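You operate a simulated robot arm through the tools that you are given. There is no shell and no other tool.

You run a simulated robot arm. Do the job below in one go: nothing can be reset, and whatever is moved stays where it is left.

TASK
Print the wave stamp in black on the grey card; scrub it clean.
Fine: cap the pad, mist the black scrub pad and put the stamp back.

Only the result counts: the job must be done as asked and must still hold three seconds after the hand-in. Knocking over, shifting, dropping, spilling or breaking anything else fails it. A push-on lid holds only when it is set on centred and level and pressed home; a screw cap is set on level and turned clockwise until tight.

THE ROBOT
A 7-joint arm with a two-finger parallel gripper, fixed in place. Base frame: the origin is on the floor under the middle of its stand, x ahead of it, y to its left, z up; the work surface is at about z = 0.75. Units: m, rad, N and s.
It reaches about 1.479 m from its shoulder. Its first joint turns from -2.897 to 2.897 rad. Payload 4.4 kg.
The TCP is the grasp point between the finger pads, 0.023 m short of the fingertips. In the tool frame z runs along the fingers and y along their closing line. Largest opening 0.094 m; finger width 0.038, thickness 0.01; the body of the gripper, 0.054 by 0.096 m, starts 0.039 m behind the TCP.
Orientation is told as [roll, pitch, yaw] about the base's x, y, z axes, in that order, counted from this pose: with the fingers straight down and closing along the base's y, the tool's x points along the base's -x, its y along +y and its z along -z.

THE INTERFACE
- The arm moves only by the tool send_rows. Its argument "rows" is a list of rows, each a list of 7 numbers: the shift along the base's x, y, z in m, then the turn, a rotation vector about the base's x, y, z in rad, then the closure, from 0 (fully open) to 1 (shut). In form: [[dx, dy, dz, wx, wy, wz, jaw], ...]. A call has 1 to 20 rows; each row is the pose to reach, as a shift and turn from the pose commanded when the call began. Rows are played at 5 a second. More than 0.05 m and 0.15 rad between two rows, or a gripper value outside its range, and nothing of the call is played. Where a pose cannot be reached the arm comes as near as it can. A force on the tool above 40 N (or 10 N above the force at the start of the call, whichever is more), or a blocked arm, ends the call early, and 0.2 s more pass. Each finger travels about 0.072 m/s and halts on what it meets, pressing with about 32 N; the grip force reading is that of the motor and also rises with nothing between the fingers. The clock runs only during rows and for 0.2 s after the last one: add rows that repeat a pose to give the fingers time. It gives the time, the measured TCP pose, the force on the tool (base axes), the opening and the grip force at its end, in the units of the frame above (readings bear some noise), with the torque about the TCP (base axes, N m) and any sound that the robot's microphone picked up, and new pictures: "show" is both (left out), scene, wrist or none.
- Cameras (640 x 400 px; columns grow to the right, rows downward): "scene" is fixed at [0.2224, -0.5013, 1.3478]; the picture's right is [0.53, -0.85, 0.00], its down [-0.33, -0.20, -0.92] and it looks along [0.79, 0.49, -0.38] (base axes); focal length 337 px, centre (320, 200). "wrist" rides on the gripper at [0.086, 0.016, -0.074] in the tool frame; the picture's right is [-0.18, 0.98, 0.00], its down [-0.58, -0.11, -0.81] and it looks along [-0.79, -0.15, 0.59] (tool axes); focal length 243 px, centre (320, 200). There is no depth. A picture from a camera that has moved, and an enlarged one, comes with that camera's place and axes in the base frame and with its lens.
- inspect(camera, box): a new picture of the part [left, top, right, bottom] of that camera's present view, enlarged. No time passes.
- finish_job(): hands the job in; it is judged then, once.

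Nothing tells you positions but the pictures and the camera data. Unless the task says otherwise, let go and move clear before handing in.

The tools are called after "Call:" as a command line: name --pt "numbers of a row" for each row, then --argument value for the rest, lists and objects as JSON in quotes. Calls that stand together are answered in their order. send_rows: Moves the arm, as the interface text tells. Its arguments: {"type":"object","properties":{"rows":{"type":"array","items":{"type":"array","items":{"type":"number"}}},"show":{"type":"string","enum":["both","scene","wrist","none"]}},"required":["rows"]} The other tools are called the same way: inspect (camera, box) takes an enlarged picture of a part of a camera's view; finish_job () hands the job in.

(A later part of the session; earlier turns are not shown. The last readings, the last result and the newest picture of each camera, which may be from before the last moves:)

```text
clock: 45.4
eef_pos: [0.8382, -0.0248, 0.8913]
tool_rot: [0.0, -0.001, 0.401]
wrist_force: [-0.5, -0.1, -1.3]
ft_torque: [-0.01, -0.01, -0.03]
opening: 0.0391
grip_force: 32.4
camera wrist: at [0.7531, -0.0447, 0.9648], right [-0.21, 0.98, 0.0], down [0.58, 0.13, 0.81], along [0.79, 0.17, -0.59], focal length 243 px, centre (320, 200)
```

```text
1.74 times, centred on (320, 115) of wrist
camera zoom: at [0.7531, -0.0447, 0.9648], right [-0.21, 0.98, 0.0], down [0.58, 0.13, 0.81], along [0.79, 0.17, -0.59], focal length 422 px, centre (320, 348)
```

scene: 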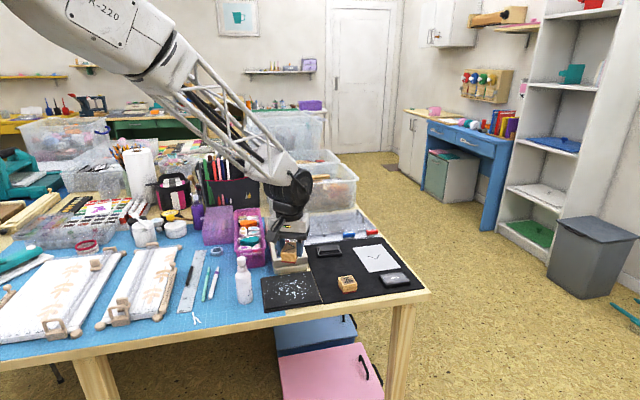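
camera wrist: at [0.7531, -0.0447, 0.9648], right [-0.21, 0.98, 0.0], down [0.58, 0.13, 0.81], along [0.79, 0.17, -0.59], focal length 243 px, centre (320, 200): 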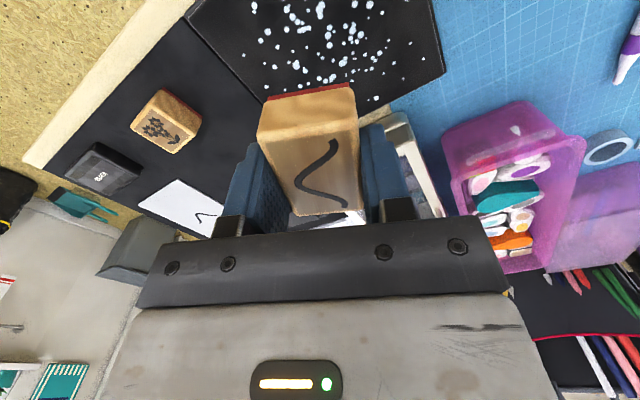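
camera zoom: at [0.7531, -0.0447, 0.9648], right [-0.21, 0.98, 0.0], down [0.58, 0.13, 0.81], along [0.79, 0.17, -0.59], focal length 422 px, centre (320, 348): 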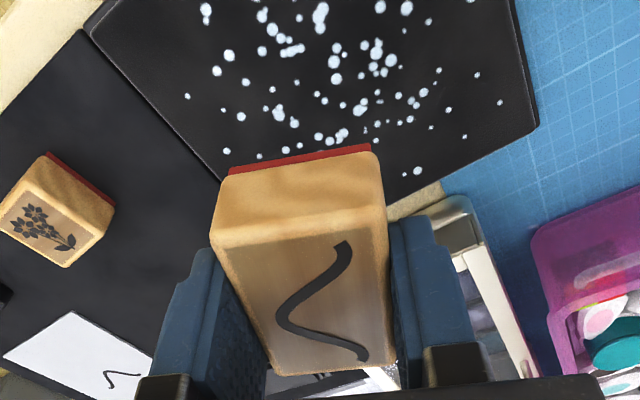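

The rubber edge is red again, like the flower stamp's, so it looks clean. Now I return it to its original spot (0.984, -0.091) at its original yaw.

Call:
send_rows --pt "0.01 -0.005 0.02 0 0 -0.13 1" --pt "0.03 -0.015 0.02 0 0 -0.26 1" --pt "0.05 -0.025 0.02 0 0 -0.39 1" --pt "0.07 -0.035 0.02 0 0 -0.53 1" --pt "0.09 -0.045 0.02 0 0 -0.67 1" --pt "0.11 -0.055 0.02 0 0 -0.81 1" --pt "0.13 -0.062 0.02 0 0 -0.95 1" --pt "0.1463 -0.0666 0.02 0 0 -1.08 1" --pt "0.1463 -0.0666 0.0 0 0 -1.206 1" --pt "0.1463 -0.0666 -0.03 0 0 -1.206 1" --pt "0.1463 -0.0666 -0.06 0 0 -1.206 1" --pt "0.1463 -0.0666 -0.085 0 0 -1.206 1" --pt "0.1463 -0.0666 -0.093 0 0 -1.206 1" --pt "0.1463 -0.0666 -0.093 0 0 -1.206 1"

Call:
inspect --camera "scene" --box '[310, 230, 370, 300]'

Call:
inspect --camera "wrist" --box '[180, 0, 460, 230]'

```text
clock: 48.4
eef_pos: [0.9853, -0.0919, 0.8]
tool_rot: [-0.001, -0.001, -0.805]
wrist_force: [0.6, 0.7, -0.3]
ft_torque: [0.02, 0.0, 0.01]
opening: 0.0392
grip_force: 32.1
camera wrist: at [0.9371, -0.0192, 0.8725], right [0.84, 0.55, 0.0], down [0.32, -0.49, 0.81], along [0.44, -0.67, -0.59], focal length 243 px, centre (320, 200)
```

scene: 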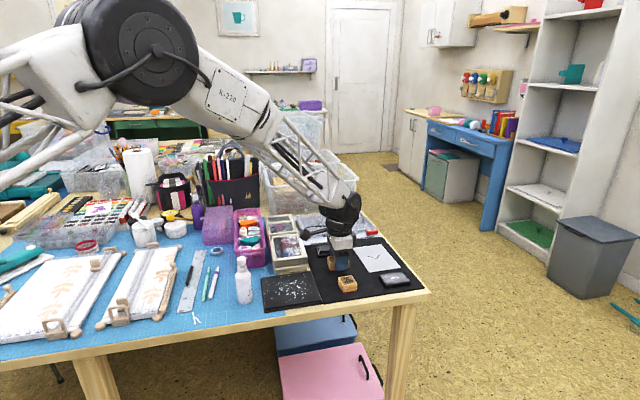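
wrist: 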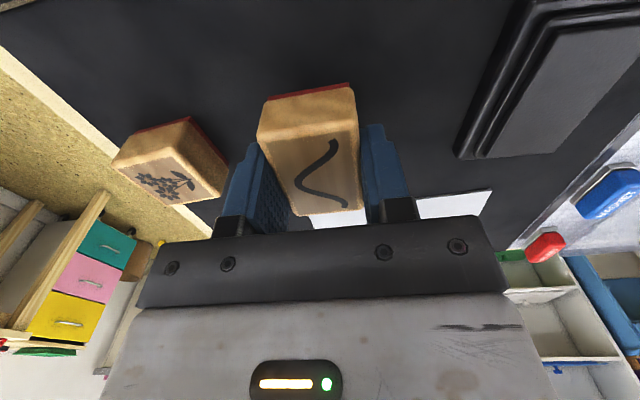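

```text
5.71 times, centred on (340, 265) of scene
camera zoom: at [0.2224, -0.5013, 1.3478], right [0.53, -0.85, 0.0], down [-0.33, -0.2, -0.92], along [0.79, 0.49, -0.38], focal length 1925 px, centre (206, -171)
```

zoom: 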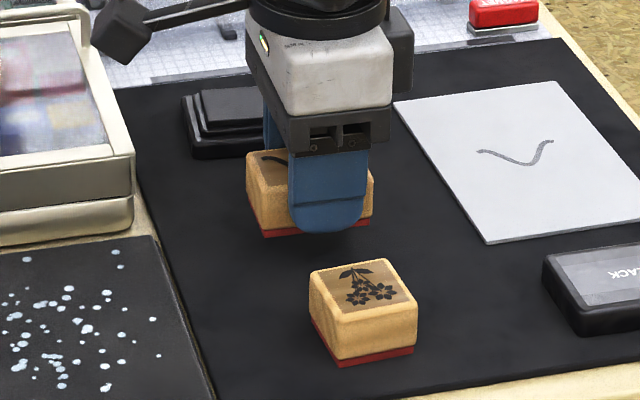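

```text
1.74 times, centred on (320, 115) of wrist
camera zoom: at [0.9371, -0.0192, 0.8725], right [0.84, 0.55, 0.0], down [0.32, -0.49, 0.81], along [0.44, -0.67, -0.59], focal length 422 px, centre (320, 348)
```

zoom: 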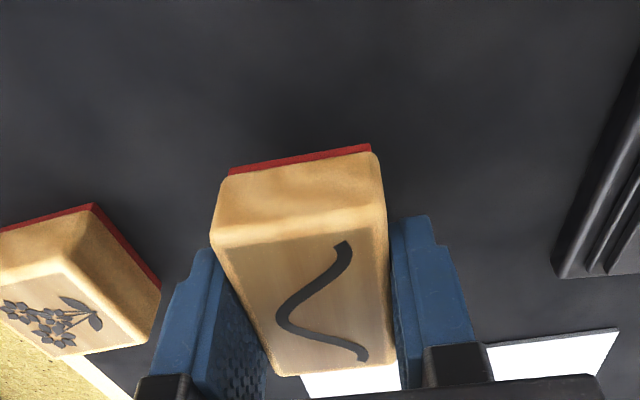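

The stamp hovers 13 mm above its old spot. Lowering to light contact.

Call:
send_rows --pt "-0.0005 0.0005 -0.006 0 0 0 1" --pt "-0.0005 0.0005 -0.0105 0 0 0 1" --pt "-0.0005 0.0005 -0.0125 0 0 0 1" --pt "-0.0005 0.0005 -0.0135 0 0 0 1" --show "none"

```text
clock: 49.4
eef_pos: [0.9845, -0.0914, 0.7856]
tool_rot: [-0.001, -0.001, -0.804]
wrist_force: [0.3, 0.5, -0.6]
ft_torque: [-0.03, 0.0, 0.01]
opening: 0.0392
grip_force: 32.4
```

Call:
send_rows --pt "0 0 -0.001 0 0 0 1" --pt "0 0 -0.001 0 0 0 1" --show "none"

Call:
inspect --camera "scene" --box '[310, 240, 370, 300]'

```text
clock: 50.0
eef_pos: [0.9842, -0.0925, 0.7846]
tool_rot: [-0.001, 0.0, -0.804]
wrist_force: [-0.3, 0.9, -1.3]
ft_torque: [-0.01, -0.01, -0.03]
opening: 0.0392
grip_force: 31.9
```

```text
6.67 times, centred on (340, 270) of scene
camera zoom: at [0.2224, -0.5013, 1.3478], right [0.53, -0.85, 0.0], down [-0.33, -0.2, -0.92], along [0.79, 0.49, -0.38], focal length 2246 px, centre (187, -267)
```

zoom: 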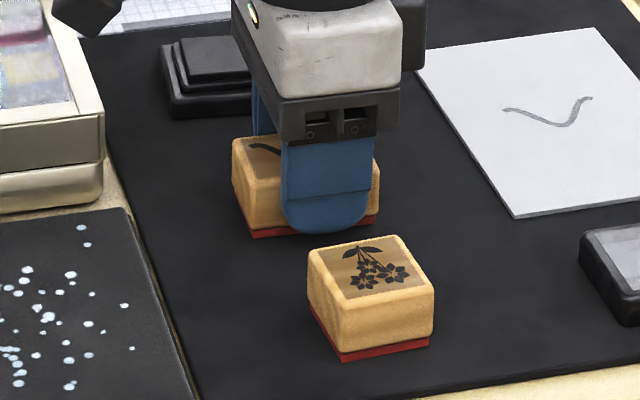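

Still no contact force; the block may have slid slightly up in the grip. I lower a bit more in small steps.

Call:
send_rows --pt "0 0 -0.001 0 0 0 1" --pt "0 0 -0.0015 0 0 0 1" --show "none"

```text
clock: 50.6
eef_pos: [0.9856, -0.0913, 0.7839]
tool_rot: [0.0, -0.001, -0.804]
wrist_force: [-1.1, 2.4, 4.8]
ft_torque: [-0.03, 0.06, 0.0]
opening: 0.039
grip_force: 31.5
```

Light contact at 4.8 N. Releasing gently, then rising straight up.

Call:
send_rows --pt "0 0 0.0005 0 0 0 0.56" --pt "0 0 0.0005 0 0 0 0.5" --pt "0 0 0.0005 0 0 0 0.4" --pt "0 0 0.0005 0 0 0 0.3" --pt "0 0 0.0005 0 0 0 0.3" --pt "0 0 0.02 0 0 0 0.3" --pt "0 0 0.06 0 0 0 0.3" --pt "0 0 0.1 0 0 0 0.3" --pt "0 0 0.13 0 0 0 0.2"

Call:
inspect --camera "scene" --box '[310, 240, 370, 300]'

Call:
inspect --camera "wrist" --box '[120, 0, 400, 200]'

```text
clock: 52.6
eef_pos: [0.9858, -0.0912, 0.9132]
tool_rot: [0.0, 0.001, -0.806]
wrist_force: [0.1, -1.0, -1.8]
ft_torque: [0.0, 0.0, -0.02]
opening: 0.0752
grip_force: 0.2
camera wrist: at [0.9375, -0.0185, 0.9863], right [0.84, 0.55, 0.0], down [0.32, -0.49, 0.81], along [0.44, -0.67, -0.59], focal length 243 px, centre (320, 200)
```

scene: 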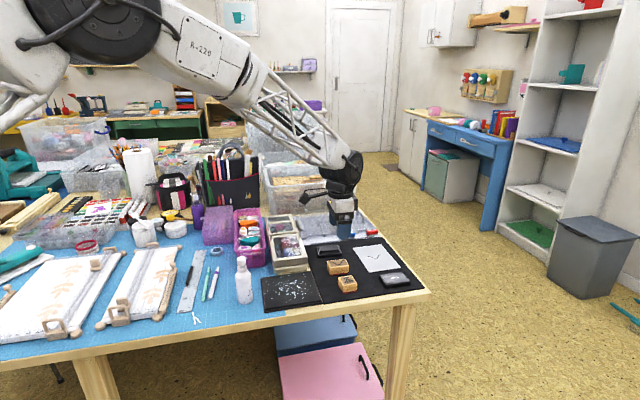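
wrist: 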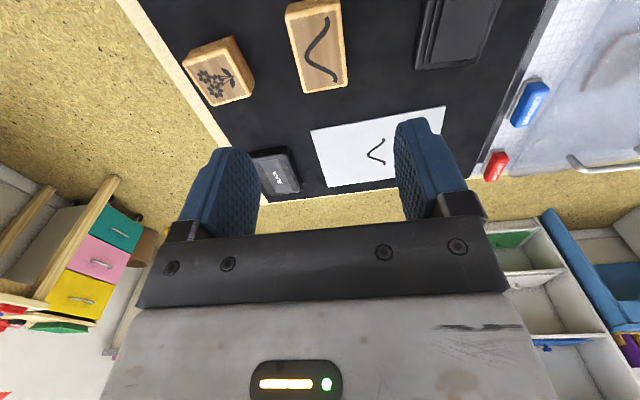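

```text
6.67 times, centred on (340, 270) of scene
camera zoom: at [0.2224, -0.5013, 1.3478], right [0.53, -0.85, 0.0], down [-0.33, -0.2, -0.92], along [0.79, 0.49, -0.38], focal length 2246 px, centre (187, -267)
```

zoom: 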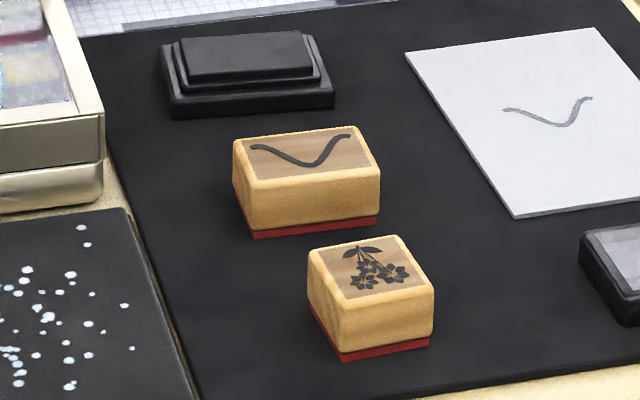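

```text
2.00 times, centred on (260, 100) of wrist
camera zoom: at [0.9375, -0.0185, 0.9863], right [0.84, 0.55, 0.0], down [0.32, -0.49, 0.81], along [0.44, -0.67, -0.59], focal length 485 px, centre (440, 400)
```

zoom: 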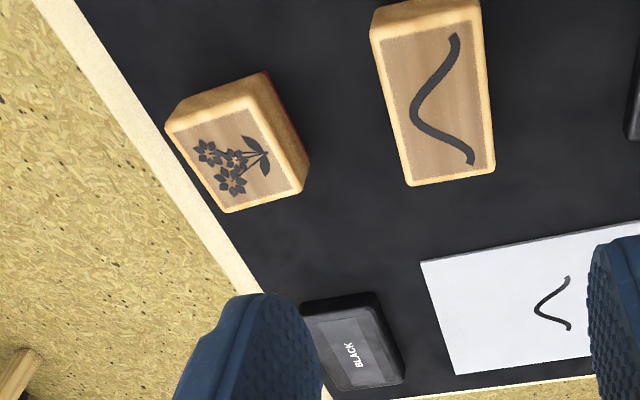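

The wave stamp is back upright on its spot, clean, and nothing else has shifted. Next is the lid: I move to view it closely.

Call:
send_rows --pt "-0.005 -0.04 0.02 0 0 0 0" --pt "-0.01 -0.08 0.037 0 0 0 0" --pt "-0.016 -0.119 0.037 0 0 0 0" --pt "-0.016 -0.119 0.037 0 0 0 0" --show "wrist"

Call:
inspect --camera "wrist" --box '[290, 50, 390, 150]'

Call:
inspect --camera "scene" --box '[370, 260, 430, 300]'

```text
clock: 53.6
eef_pos: [0.9691, -0.2101, 0.9502]
tool_rot: [0.0, -0.001, -0.804]
wrist_force: [-0.2, -0.6, 0.5]
ft_torque: [-0.02, -0.01, -0.01]
opening: 0.0941
grip_force: 0.2
camera wrist: at [0.9211, -0.137, 1.0237], right [0.84, 0.55, 0.0], down [0.32, -0.49, 0.81], along [0.44, -0.67, -0.59], focal length 243 px, centre (320, 200)
```

wrist: 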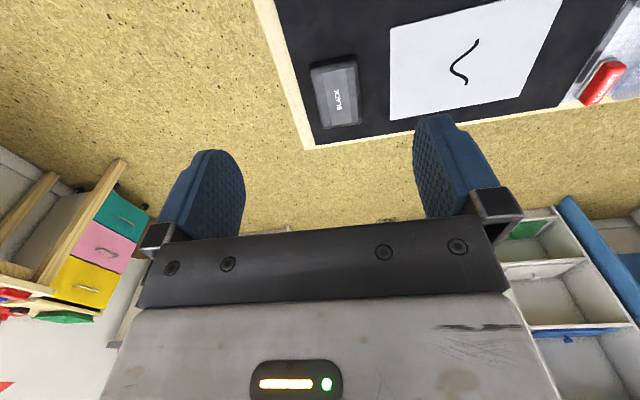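

```text
4.00 times, centred on (340, 100) of wrist
camera zoom: at [0.9211, -0.137, 1.0237], right [0.84, 0.55, 0.0], down [0.32, -0.49, 0.81], along [0.44, -0.67, -0.59], focal length 970 px, centre (240, 600)
```

zoom: 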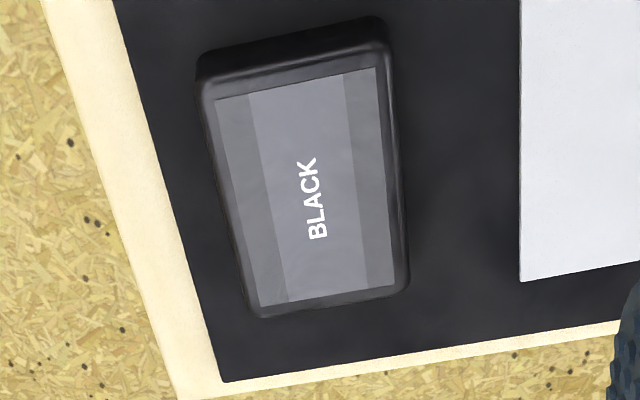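

```text
10.00 times, centred on (400, 280) of scene
camera zoom: at [0.2224, -0.5013, 1.3478], right [0.53, -0.85, 0.0], down [-0.33, -0.2, -0.92], along [0.79, 0.49, -0.38], focal length 3370 px, centre (-480, -600)
```

zoom: 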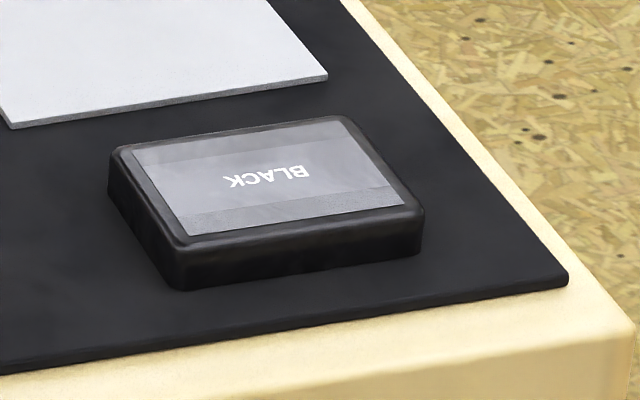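

The lid is centred near (1.0243, -0.2565), top z≈0.769, long axis at about -45°. I'll go above it with the jaws at about 70 mm so they clear the card.

Call:
send_rows --pt "0.025 -0.02 -0.03 0 0 0.015 0.1" --pt "0.0552 -0.0464 -0.06 0 0 0.015 0.25" --pt "0.0552 -0.0464 -0.09 0 0 0.015 0.25" --pt "0.0552 -0.0464 -0.12 0 0 0.015 0.25" --pt "0.0552 -0.0464 -0.12 0 0 0.015 0.25"

Call:
inspect --camera "wrist" --box '[250, 20, 400, 180]'

Call:
inspect --camera "scene" --box '[355, 235, 435, 305]'

```text
clock: 54.8
eef_pos: [1.0249, -0.2574, 0.8311]
tool_rot: [0.0, -0.001, -0.79]
wrist_force: [-0.3, -0.6, 0.5]
ft_torque: [0.0, -0.01, -0.02]
opening: 0.0704
grip_force: 0.1
camera wrist: at [0.9758, -0.1848, 0.9034], right [0.83, 0.56, 0.0], down [0.33, -0.49, 0.81], along [0.45, -0.67, -0.59], focal length 243 px, centre (320, 200)
```

scene: 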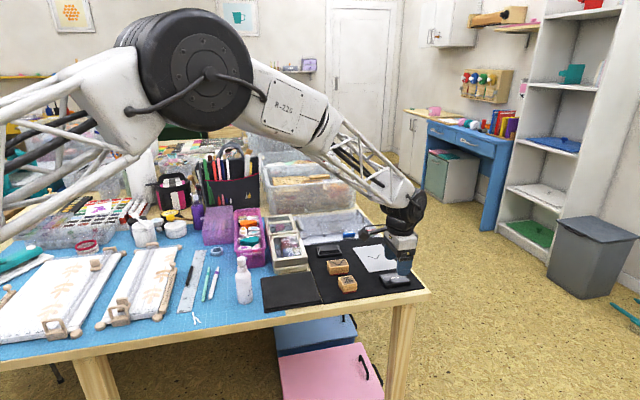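
wrist: 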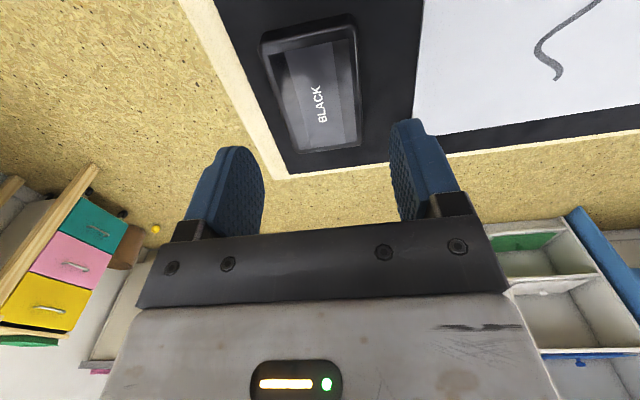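

```text
2.50 times, centred on (325, 100) of wrist
camera zoom: at [0.9758, -0.1848, 0.9034], right [0.83, 0.56, 0.0], down [0.33, -0.49, 0.81], along [0.45, -0.67, -0.59], focal length 606 px, centre (308, 450)
```

zoom: 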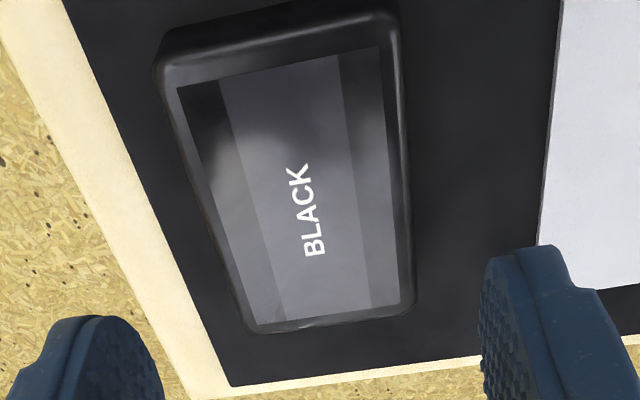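

```text
5.71 times, centred on (395, 270) of scene
camera zoom: at [0.2224, -0.5013, 1.3478], right [0.53, -0.85, 0.0], down [-0.33, -0.2, -0.92], along [0.79, 0.49, -0.38], focal length 1925 px, centre (-109, -200)
```

zoom: 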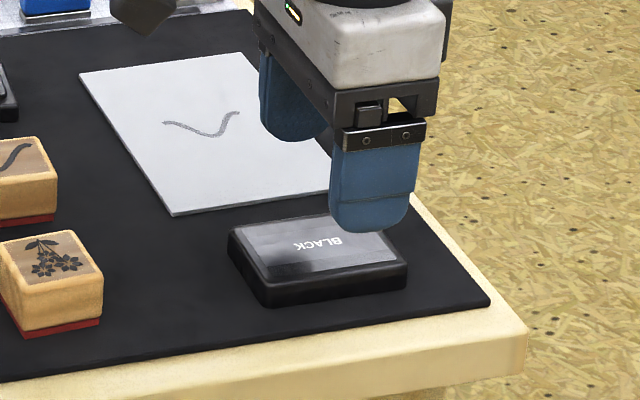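

The wrist view puts the lid centre within 1 mm of the TCP axis, in both position and yaw. I descend so the fingertips end ~3 mm above the mat, beside the lid.

Call:
send_rows --pt "-0.0005 0.001 -0.02 0 0 0 0.25" --pt "-0.0005 0.001 -0.035 0 0 0 0.25" --pt "-0.0005 0.001 -0.044 0 0 0 0.25" --pt "-0.0005 0.001 -0.049 0 0 0 0.25" --pt "-0.0005 0.001 -0.049 0 0 0 0.25"

Call:
inspect --camera "wrist" --box '[200, 60, 440, 240]'

Call:
inspect --camera "scene" --box '[360, 245, 430, 305]'

```text
clock: 56.0
eef_pos: [1.0248, -0.2563, 0.7811]
tool_rot: [-0.001, 0.0, -0.791]
wrist_force: [-0.3, -0.4, 0.3]
ft_torque: [-0.03, -0.02, 0.0]
opening: 0.0705
grip_force: 0.1
camera wrist: at [0.9752, -0.1838, 0.8544], right [0.83, 0.56, 0.0], down [0.33, -0.49, 0.81], along [0.45, -0.67, -0.59], focal length 243 px, centre (320, 200)
```

scene: 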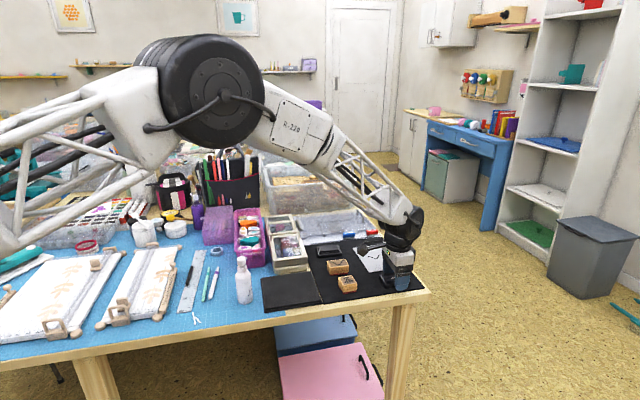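
wrist: 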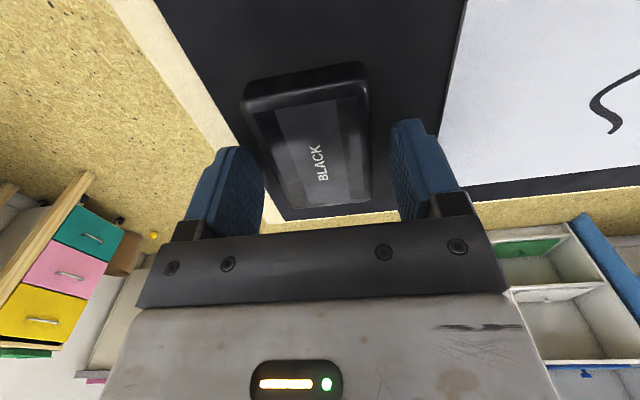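

```text
2.22 times, centred on (320, 150) of wrist
camera zoom: at [0.9752, -0.1838, 0.8544], right [0.83, 0.56, 0.0], down [0.33, -0.49, 0.81], along [0.45, -0.67, -0.59], focal length 539 px, centre (320, 311)
```

zoom: 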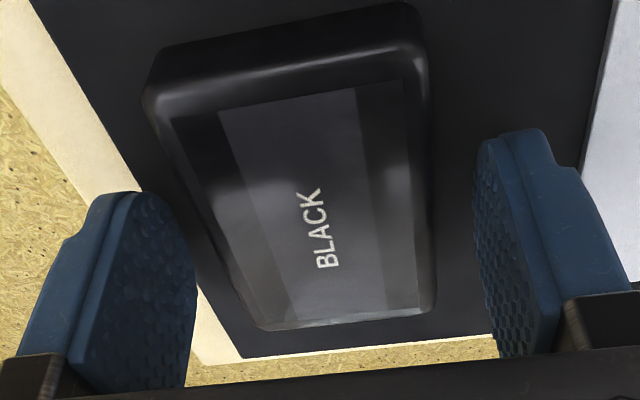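

```text
6.67 times, centred on (395, 275) of scene
camera zoom: at [0.2224, -0.5013, 1.3478], right [0.53, -0.85, 0.0], down [-0.33, -0.2, -0.92], along [0.79, 0.49, -0.38], focal length 2246 px, centre (-180, -300)
```

zoom: 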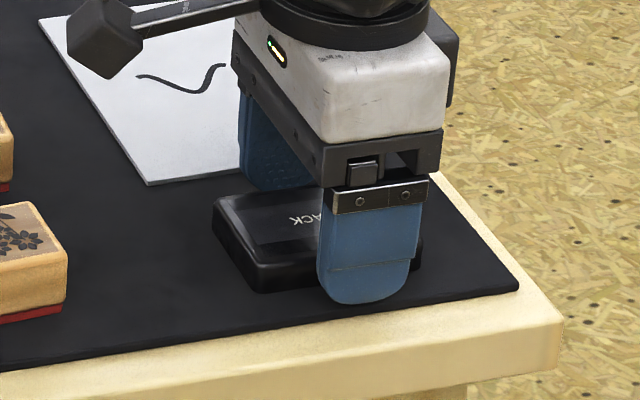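

The fingers straddle the lid evenly. Closing on it.

Call:
send_rows --pt "0 0 0 0 0 0 0.35" --pt "0 0 0 0 0 0 0.45" --pt "0 0 0 0 0 0 0.6" --pt "0 0 0 0 0 0 0.8" --pt "0 0 0 0 0 0 0.8"

Call:
inspect --camera "wrist" --box '[200, 60, 440, 240]'

Call:
inspect --camera "scene" --box '[360, 245, 430, 305]'

```text
clock: 57.2
eef_pos: [1.0252, -0.2554, 0.7812]
tool_rot: [-0.001, -0.001, -0.791]
wrist_force: [-0.9, -0.4, 0.1]
ft_torque: [0.02, 0.02, -0.01]
opening: 0.0507
grip_force: 32.2
camera wrist: at [0.9752, -0.1838, 0.8545], right [0.83, 0.56, 0.0], down [0.33, -0.49, 0.81], along [0.45, -0.67, -0.59], focal length 243 px, centre (320, 200)
```

scene: 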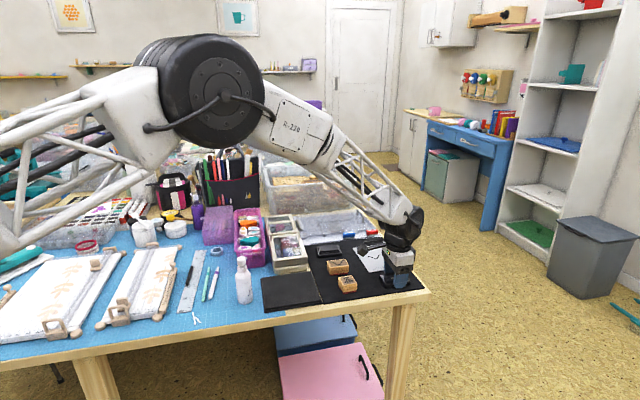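
wrist: 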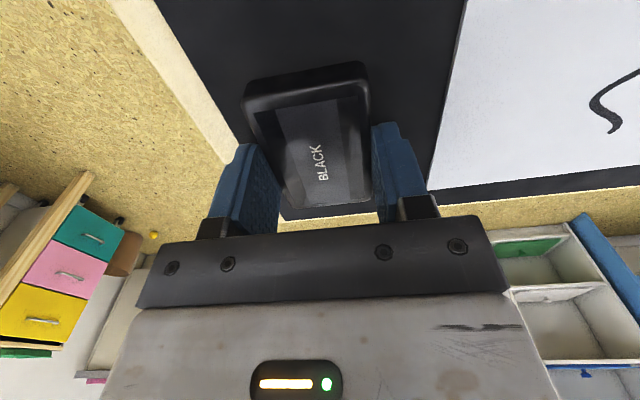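

```text
2.22 times, centred on (320, 150) of wrist
camera zoom: at [0.9752, -0.1838, 0.8545], right [0.83, 0.56, 0.0], down [0.33, -0.49, 0.81], along [0.45, -0.67, -0.59], focal length 539 px, centre (320, 311)
```

zoom: 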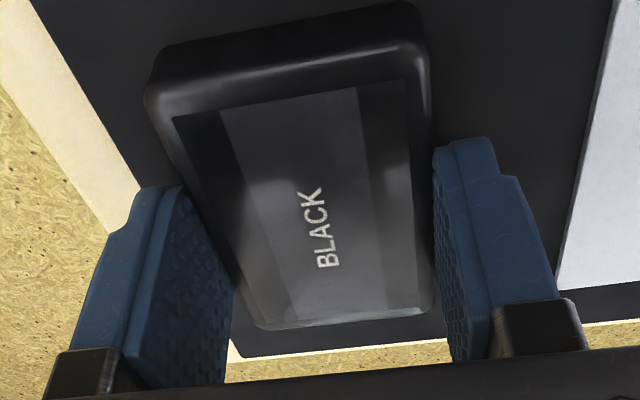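

```text
6.67 times, centred on (395, 275) of scene
camera zoom: at [0.2224, -0.5013, 1.3478], right [0.53, -0.85, 0.0], down [-0.33, -0.2, -0.92], along [0.79, 0.49, -0.38], focal length 2246 px, centre (-180, -300)
```

zoom: 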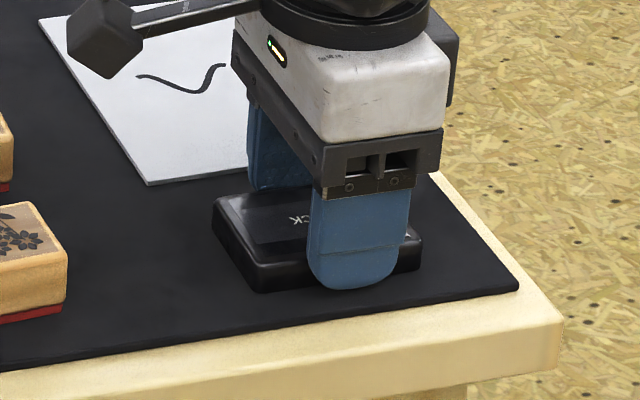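

The lid is gripped (width 51 mm). I lift it and carry it over the ink pad, turning to match the pad's yaw, and stop above it.

Call:
send_rows --pt "0 0 0.02 0 0 0 0.8" --pt "0 0 0.06 0 0 0 0.8" --pt "0.003 0.02 0.1 0 0 0 0.8" --pt "0.008 0.06 0.12 0 0 -0.015 0.8" --pt "0.014 0.1 0.12 0 0 -0.03 0.8" --pt "0.02 0.14 0.12 0 0 -0.045 0.8" --pt "0.028 0.18 0.12 0 0 -0.06 0.8" --pt "0.0345 0.21 0.12 0 0 -0.07 0.8" --pt "0.0381 0.2414 0.11 0 0 -0.076 0.8" --pt "0.0381 0.2414 0.08 0 0 -0.076 0.8" --pt "0.0381 0.2414 0.06 0 0 -0.076 0.8" --pt "0.0381 0.2414 0.06 0 0 -0.076 0.8"

Call:
inspect --camera "wrist" --box '[220, 0, 420, 150]'

Call:
inspect --camera "scene" --box '[300, 215, 370, 275]'

```text
clock: 59.8
eef_pos: [1.0612, -0.0146, 0.8413]
tool_rot: [-0.002, -0.002, -0.865]
wrist_force: [0.1, 0.0, -0.9]
ft_torque: [0.03, -0.02, -0.01]
opening: 0.051
grip_force: 31.7
camera wrist: at [1.0184, 0.0612, 0.914], right [0.87, 0.5, 0.0], down [0.29, -0.51, 0.81], along [0.4, -0.7, -0.59], focal length 243 px, centre (320, 200)
```

scene: 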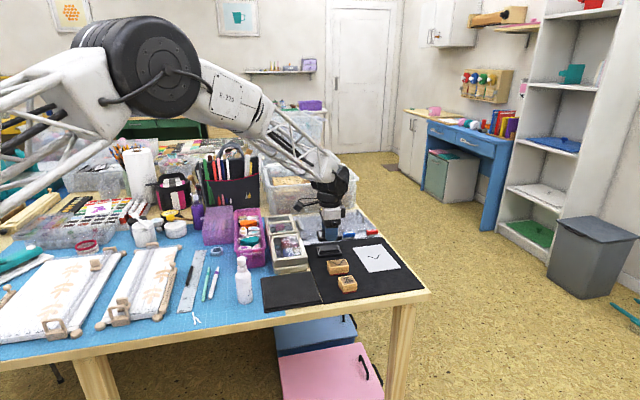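
wrist: 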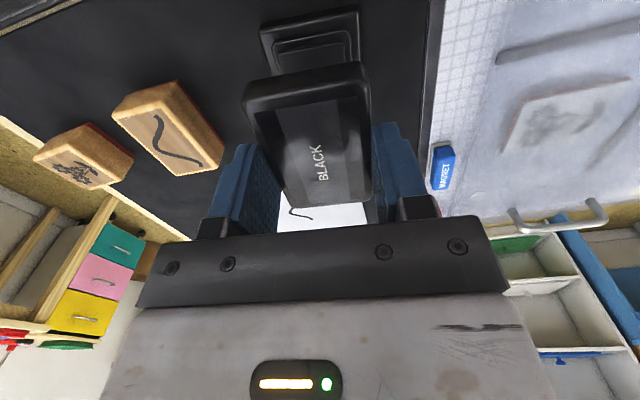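

```text
2.67 times, centred on (320, 75) of wrist
camera zoom: at [1.0184, 0.0612, 0.914], right [0.87, 0.5, 0.0], down [0.29, -0.51, 0.81], along [0.4, -0.7, -0.59], focal length 647 px, centre (320, 533)
```

zoom: 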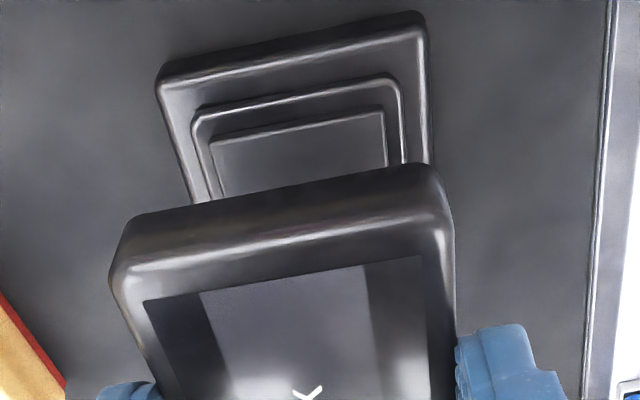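

```text
6.67 times, centred on (335, 245) of scene
camera zoom: at [0.2224, -0.5013, 1.3478], right [0.53, -0.85, 0.0], down [-0.33, -0.2, -0.92], along [0.79, 0.49, -0.38], focal length 2246 px, centre (220, -100)
```

zoom: 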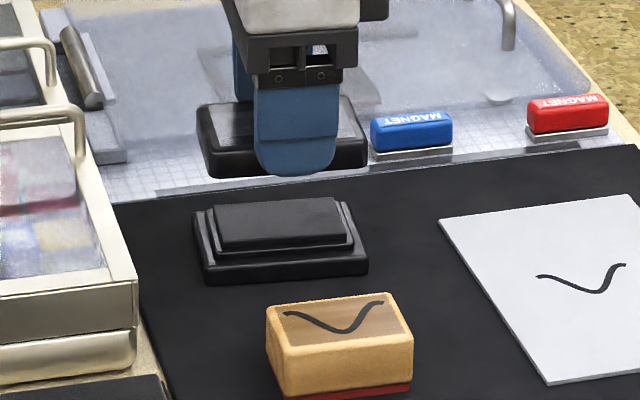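

The lid is aligned over the pad to within about 1 mm in both views. I descend slowly toward the felt level.

Call:
send_rows --pt "0.0004 0.0003 -0.015 0 0 -0.006 0.8" --pt "0.0004 0.0003 -0.028 0 0 -0.006 0.8" --pt "0.0004 0.0003 -0.035 0 0 -0.006 0.8" --pt "0.0004 0.0003 -0.039 0 0 -0.006 0.8" --pt "0.0004 0.0003 -0.039 0 0 -0.006 0.8"

Call:
inspect --camera "wrist" --box '[220, 20, 420, 170]'

Call:
inspect --camera "scene" --box '[305, 230, 365, 275]'

```text
clock: 61.0
eef_pos: [1.0624, -0.0146, 0.802]
tool_rot: [0.0, -0.001, -0.874]
wrist_force: [-0.9, -0.5, -0.6]
ft_torque: [-0.02, -0.02, 0.0]
opening: 0.0508
grip_force: 32.0
camera wrist: at [1.0193, 0.0616, 0.8755], right [0.87, 0.49, 0.0], down [0.29, -0.51, 0.81], along [0.4, -0.7, -0.59], focal length 243 px, centre (320, 200)
```

scene: 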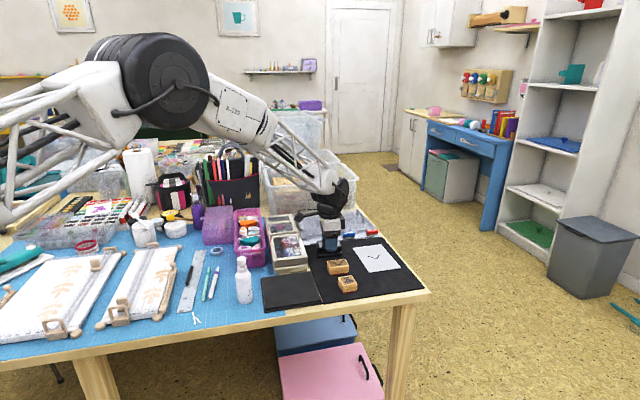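
wrist: 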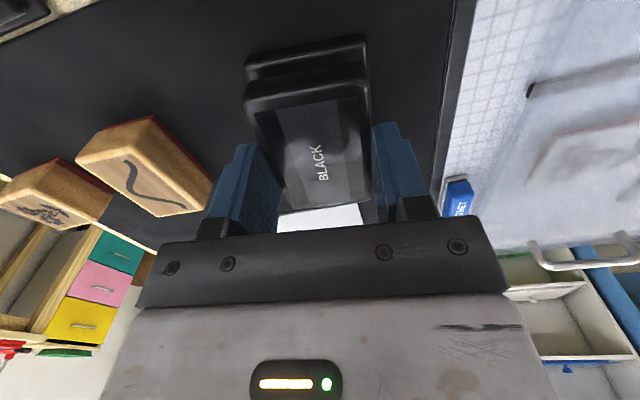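

```text
2.67 times, centred on (320, 95) of wrist
camera zoom: at [1.0193, 0.0616, 0.8755], right [0.87, 0.49, 0.0], down [0.29, -0.51, 0.81], along [0.4, -0.7, -0.59], focal length 647 px, centre (320, 480)
```

zoom: 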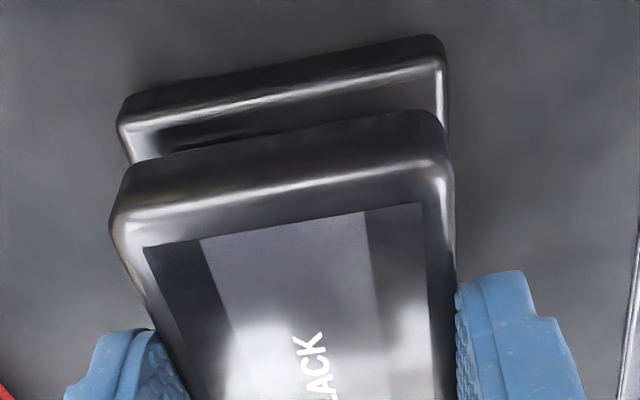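

```text
8.89 times, centred on (335, 252) of scene
camera zoom: at [0.2224, -0.5013, 1.3478], right [0.53, -0.85, 0.0], down [-0.33, -0.2, -0.92], along [0.79, 0.49, -0.38], focal length 2995 px, centre (187, -267)
```

zoom: 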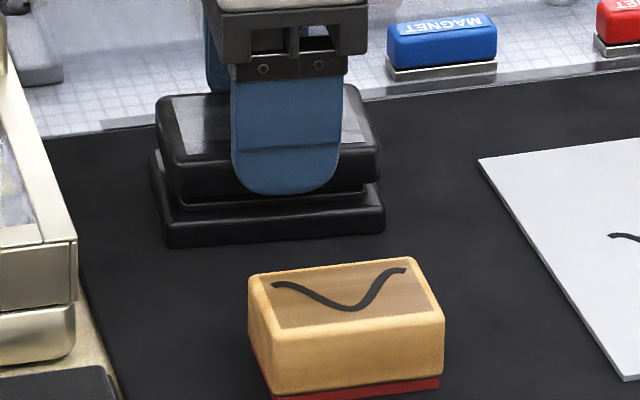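

The lid sits squarely over the pad in both views. Lowering it onto the pad in small steps.

Call:
send_rows --pt "0 0 -0.003 0 0 0 0.8" --pt "0 0 -0.006 0 0 0 0.8" --pt "0 0 -0.008 0 0 0 0.8" --pt "0 0 -0.0095 0 0 0 0.8" --show "none"

Call:
inspect --camera "scene" --box '[305, 230, 365, 275]'

Call:
inspect --camera "wrist" --box '[220, 20, 420, 170]'

```text
clock: 62.0
eef_pos: [1.0614, -0.0138, 0.7941]
tool_rot: [0.0, -0.001, -0.872]
wrist_force: [-0.4, 0.3, 3.7]
ft_torque: [0.03, 0.1, 0.0]
opening: 0.0511
grip_force: 32.1
```

```text
8.89 times, centred on (335, 252) of scene
camera zoom: at [0.2224, -0.5013, 1.3478], right [0.53, -0.85, 0.0], down [-0.33, -0.2, -0.92], along [0.79, 0.49, -0.38], focal length 2995 px, centre (187, -267)
```

zoom: 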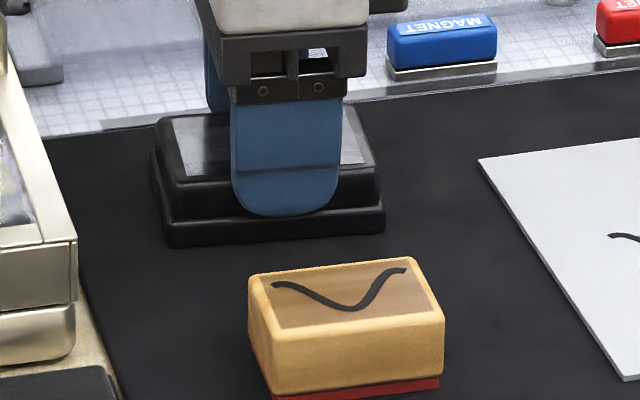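

```text
2.67 times, centred on (320, 95) of wrist
camera zoom: at [1.0194, 0.0618, 0.8664], right [0.87, 0.49, 0.0], down [0.29, -0.51, 0.81], along [0.4, -0.7, -0.59], focal length 647 px, centre (320, 480)
```

zoom: 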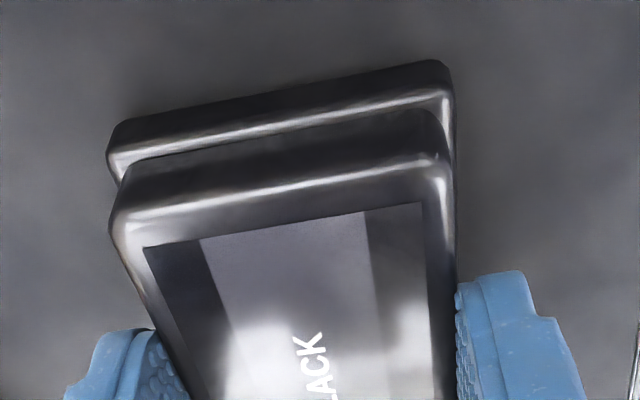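

First contact at 3.7 N. I press on in small steps while still holding it level.

Call:
send_rows --pt "0 0 -0.001 0 0 0 0.8" --pt "0 0 -0.002 0 0 0 0.8" --pt "0 0 -0.003 0 0 0 0.8" --show "none"

Call:
inspect --camera "scene" --box '[305, 230, 365, 275]'

```text
clock: 62.8
eef_pos: [1.0638, -0.0147, 0.7932]
tool_rot: [0.004, -0.003, -0.873]
wrist_force: [-6.1, -2.1, 33.2]
ft_torque: [0.04, 0.27, -0.02]
opening: 0.0507
grip_force: 31.5
```

```text
8.89 times, centred on (335, 252) of scene
camera zoom: at [0.2224, -0.5013, 1.3478], right [0.53, -0.85, 0.0], down [-0.33, -0.2, -0.92], along [0.79, 0.49, -0.38], focal length 2995 px, centre (187, -267)
```

zoom: 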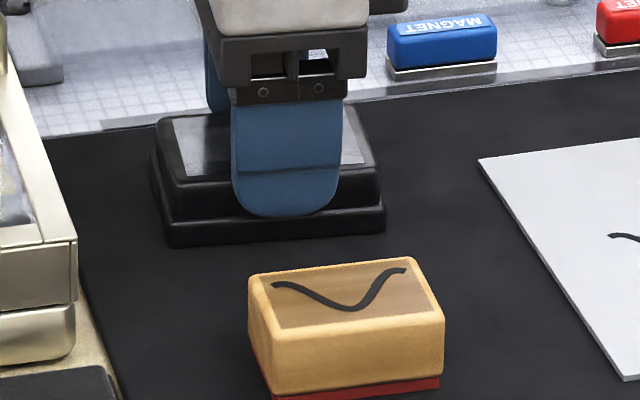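

33 N with no further travel. I'll zoom in to see whether the lid is fully seated.

Call:
inspect --camera "scene" --box '[314, 240, 350, 268]'

Call:
inspect --camera "wrist" --box '[245, 30, 385, 120]'

```text
14.29 times, centred on (332, 254) of scene
camera zoom: at [0.2224, -0.5013, 1.3478], right [0.53, -0.85, 0.0], down [-0.33, -0.2, -0.92], along [0.79, 0.49, -0.38], focal length 4814 px, centre (149, -571)
```

zoom: 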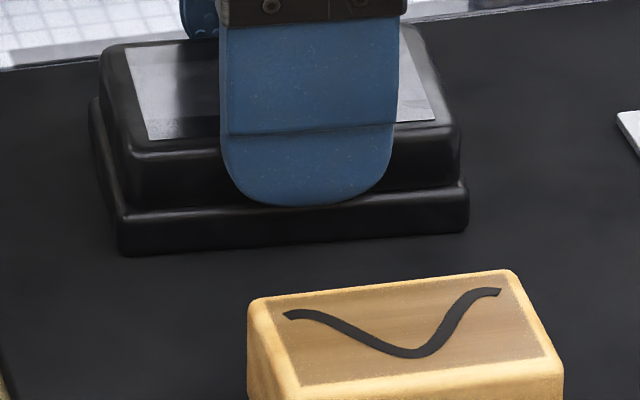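

```text
4.44 times, centred on (315, 75) of wrist
camera zoom: at [1.0196, 0.0618, 0.8658], right [0.87, 0.49, 0.0], down [0.29, -0.51, 0.81], along [0.4, -0.7, -0.59], focal length 1078 px, centre (342, 756)
```

zoom: 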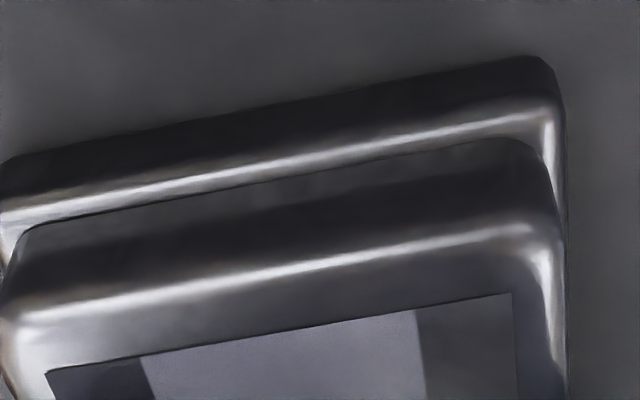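

The lid looks fully down on the base rim with no visible gap. I release it, rise, and shut the fingers to press its centre from above.

Call:
send_rows --pt "0 0 0.0015 0 0 0 0.6" --pt "0 0 0.003 0 0 0 0.44" --pt "0 0 0.003 0 0 0 0.36" --pt "0 0 0.003 0 0 0 0.3" --pt "0 0 0.003 0 0 0 0.3" --pt "0 0 0.02 0 0 0 0.3" --pt "0 0 0.05 0 0 0 0.5" --pt "0 0 0.05 0 0 0 0.8" --pt "0 0 0.05 0 0 0 1" --pt "0 0 0.05 0 0 0 1"

Call:
inspect --camera "scene" --box '[305, 220, 365, 275]'

Call:
inspect --camera "wrist" --box '[220, 0, 420, 150]'

```text
clock: 65.0
eef_pos: [1.0618, -0.0143, 0.8399]
tool_rot: [0.0, -0.001, -0.872]
wrist_force: [-0.4, 0.1, -0.2]
ft_torque: [0.0, 0.0, 0.01]
opening: 0.0
grip_force: 31.9
heard: snap
camera wrist: at [1.019, 0.0621, 0.913], right [0.87, 0.49, 0.0], down [0.29, -0.51, 0.81], along [0.4, -0.7, -0.59], focal length 243 px, centre (320, 200)
```

scene: 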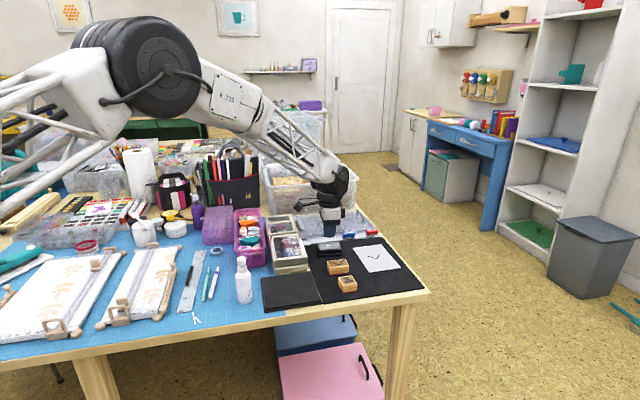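
wrist: 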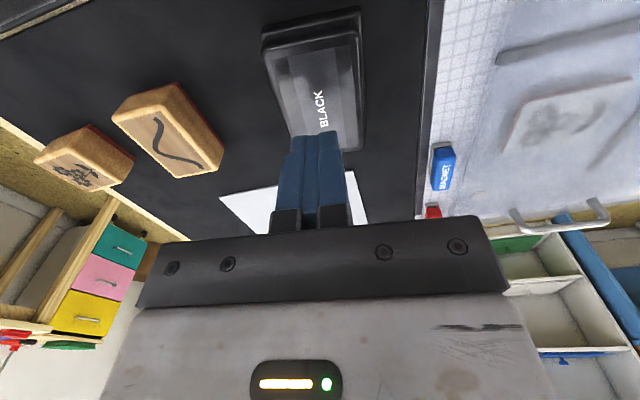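

```text
7.27 times, centred on (335, 248) of scene
camera zoom: at [0.2224, -0.5013, 1.3478], right [0.53, -0.85, 0.0], down [-0.33, -0.2, -0.92], along [0.79, 0.49, -0.38], focal length 2450 px, centre (211, -146)
```

zoom: 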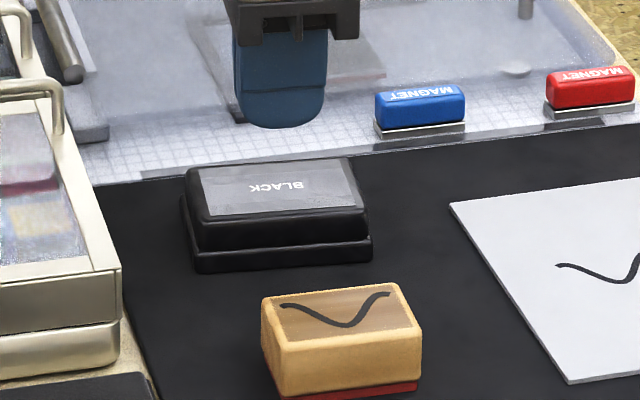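

```text
2.67 times, centred on (320, 75) of wrist
camera zoom: at [1.019, 0.0621, 0.913], right [0.87, 0.49, 0.0], down [0.29, -0.51, 0.81], along [0.4, -0.7, -0.59], focal length 647 px, centre (320, 533)
```

zoom: 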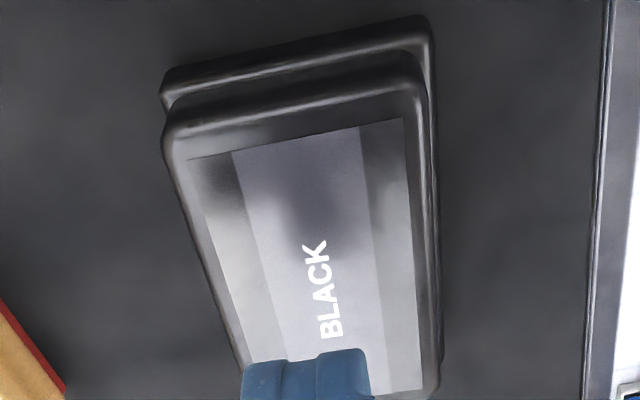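

I heard a "snap" and the lid looks centred and level. I'll give one confirming press at its centre with the shut fingertips.

Call:
send_rows --pt "0 0 -0.015 0 0 0 1" --pt "0 0 -0.027 0 0 0 1" --pt "0 0 -0.033 0 0 0 1" --pt "0 0 -0.035 0 0 0 1" --pt "0 0 -0.036 0 0 0 1" --show "none"

```text
clock: 66.2
eef_pos: [1.0621, -0.0143, 0.8044]
tool_rot: [0.0, -0.001, -0.872]
wrist_force: [-1.9, -0.3, 6.6]
ft_torque: [0.0, 0.05, -0.01]
opening: 0.0
grip_force: 31.8
```

Call:
send_rows --pt "0 0 -0.001 0 0 0 1" --pt "0 0 -0.002 0 0 0 1" --pt "0 0 -0.0025 0 0 0 1" --show "none"

```text
clock: 67.0
eef_pos: [1.0624, -0.0146, 0.8043]
tool_rot: [0.002, -0.004, -0.873]
wrist_force: [-8.0, 0.1, 34.5]
ft_torque: [0.11, 0.31, 0.0]
opening: 0.0
grip_force: 31.5
```

The lid takes 34 N with no further travel, so it is home. I rise clear and back away, then check everything.

Call:
send_rows --pt "0 0 0.003 0 0 0 1" --pt "0 0 0.03 0 0 0 1" --pt "0 0 0.07 0 0 0 1" --pt "-0.02 0 0.12 0 0 0.1 0.8" --pt "-0.06 -0.02 0.16 0 0 0.23 0.6" --pt "-0.1 -0.04 0.2 0 0 0.36 0.4" --pt "-0.14 -0.06 0.23 0 0 0.5 0.2" --pt "-0.18 -0.08 0.25 0 0 0.64 0" --pt "-0.22 -0.09 0.26 0 0 0.78 0" --pt "-0.26 -0.1 0.27 0 0 0.87 0" --pt "-0.26 -0.1 0.27 0 0 0.87 0"

Call:
inspect --camera "scene" --box '[300, 230, 430, 310]'

Call:
inspect --camera "scene" --box '[220, 225, 340, 315]'

Call:
inspect --camera "wrist" --box '[240, 0, 440, 190]'

```text
refused: row 4 steps farther than a row can; nothing moved
```

```text
4.92 times, centred on (365, 270) of scene
camera zoom: at [0.2224, -0.5013, 1.3478], right [0.53, -0.85, 0.0], down [-0.33, -0.2, -0.92], along [0.79, 0.49, -0.38], focal length 1659 px, centre (98, -145)
```

zoom: 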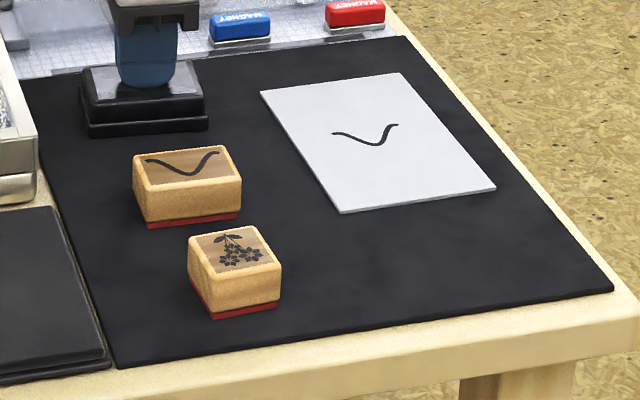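

```text
4.44 times, centred on (280, 270) of scene
camera zoom: at [0.2224, -0.5013, 1.3478], right [0.53, -0.85, 0.0], down [-0.33, -0.2, -0.92], along [0.79, 0.49, -0.38], focal length 1498 px, centre (498, -111)
```

zoom: 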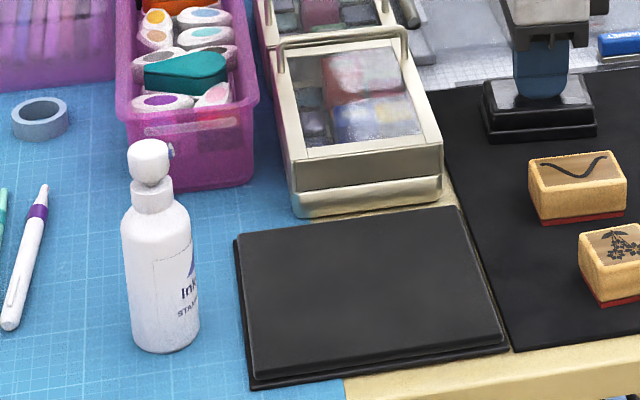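

```text
2.11 times, centred on (340, 95) of wrist
camera zoom: at [1.0197, 0.0617, 0.877], right [0.87, 0.49, 0.0], down [0.29, -0.51, 0.81], along [0.4, -0.7, -0.59], focal length 511 px, centre (278, 421)
```

zoom: 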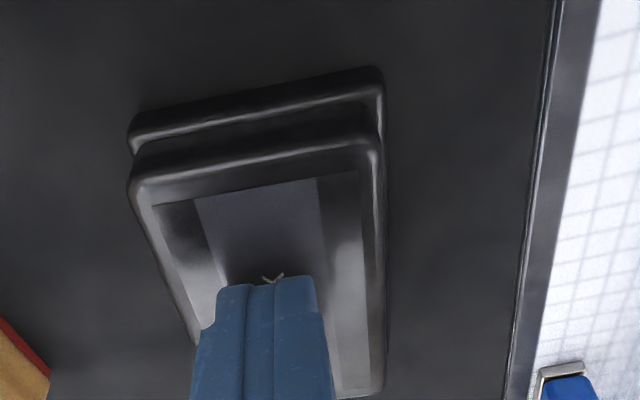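

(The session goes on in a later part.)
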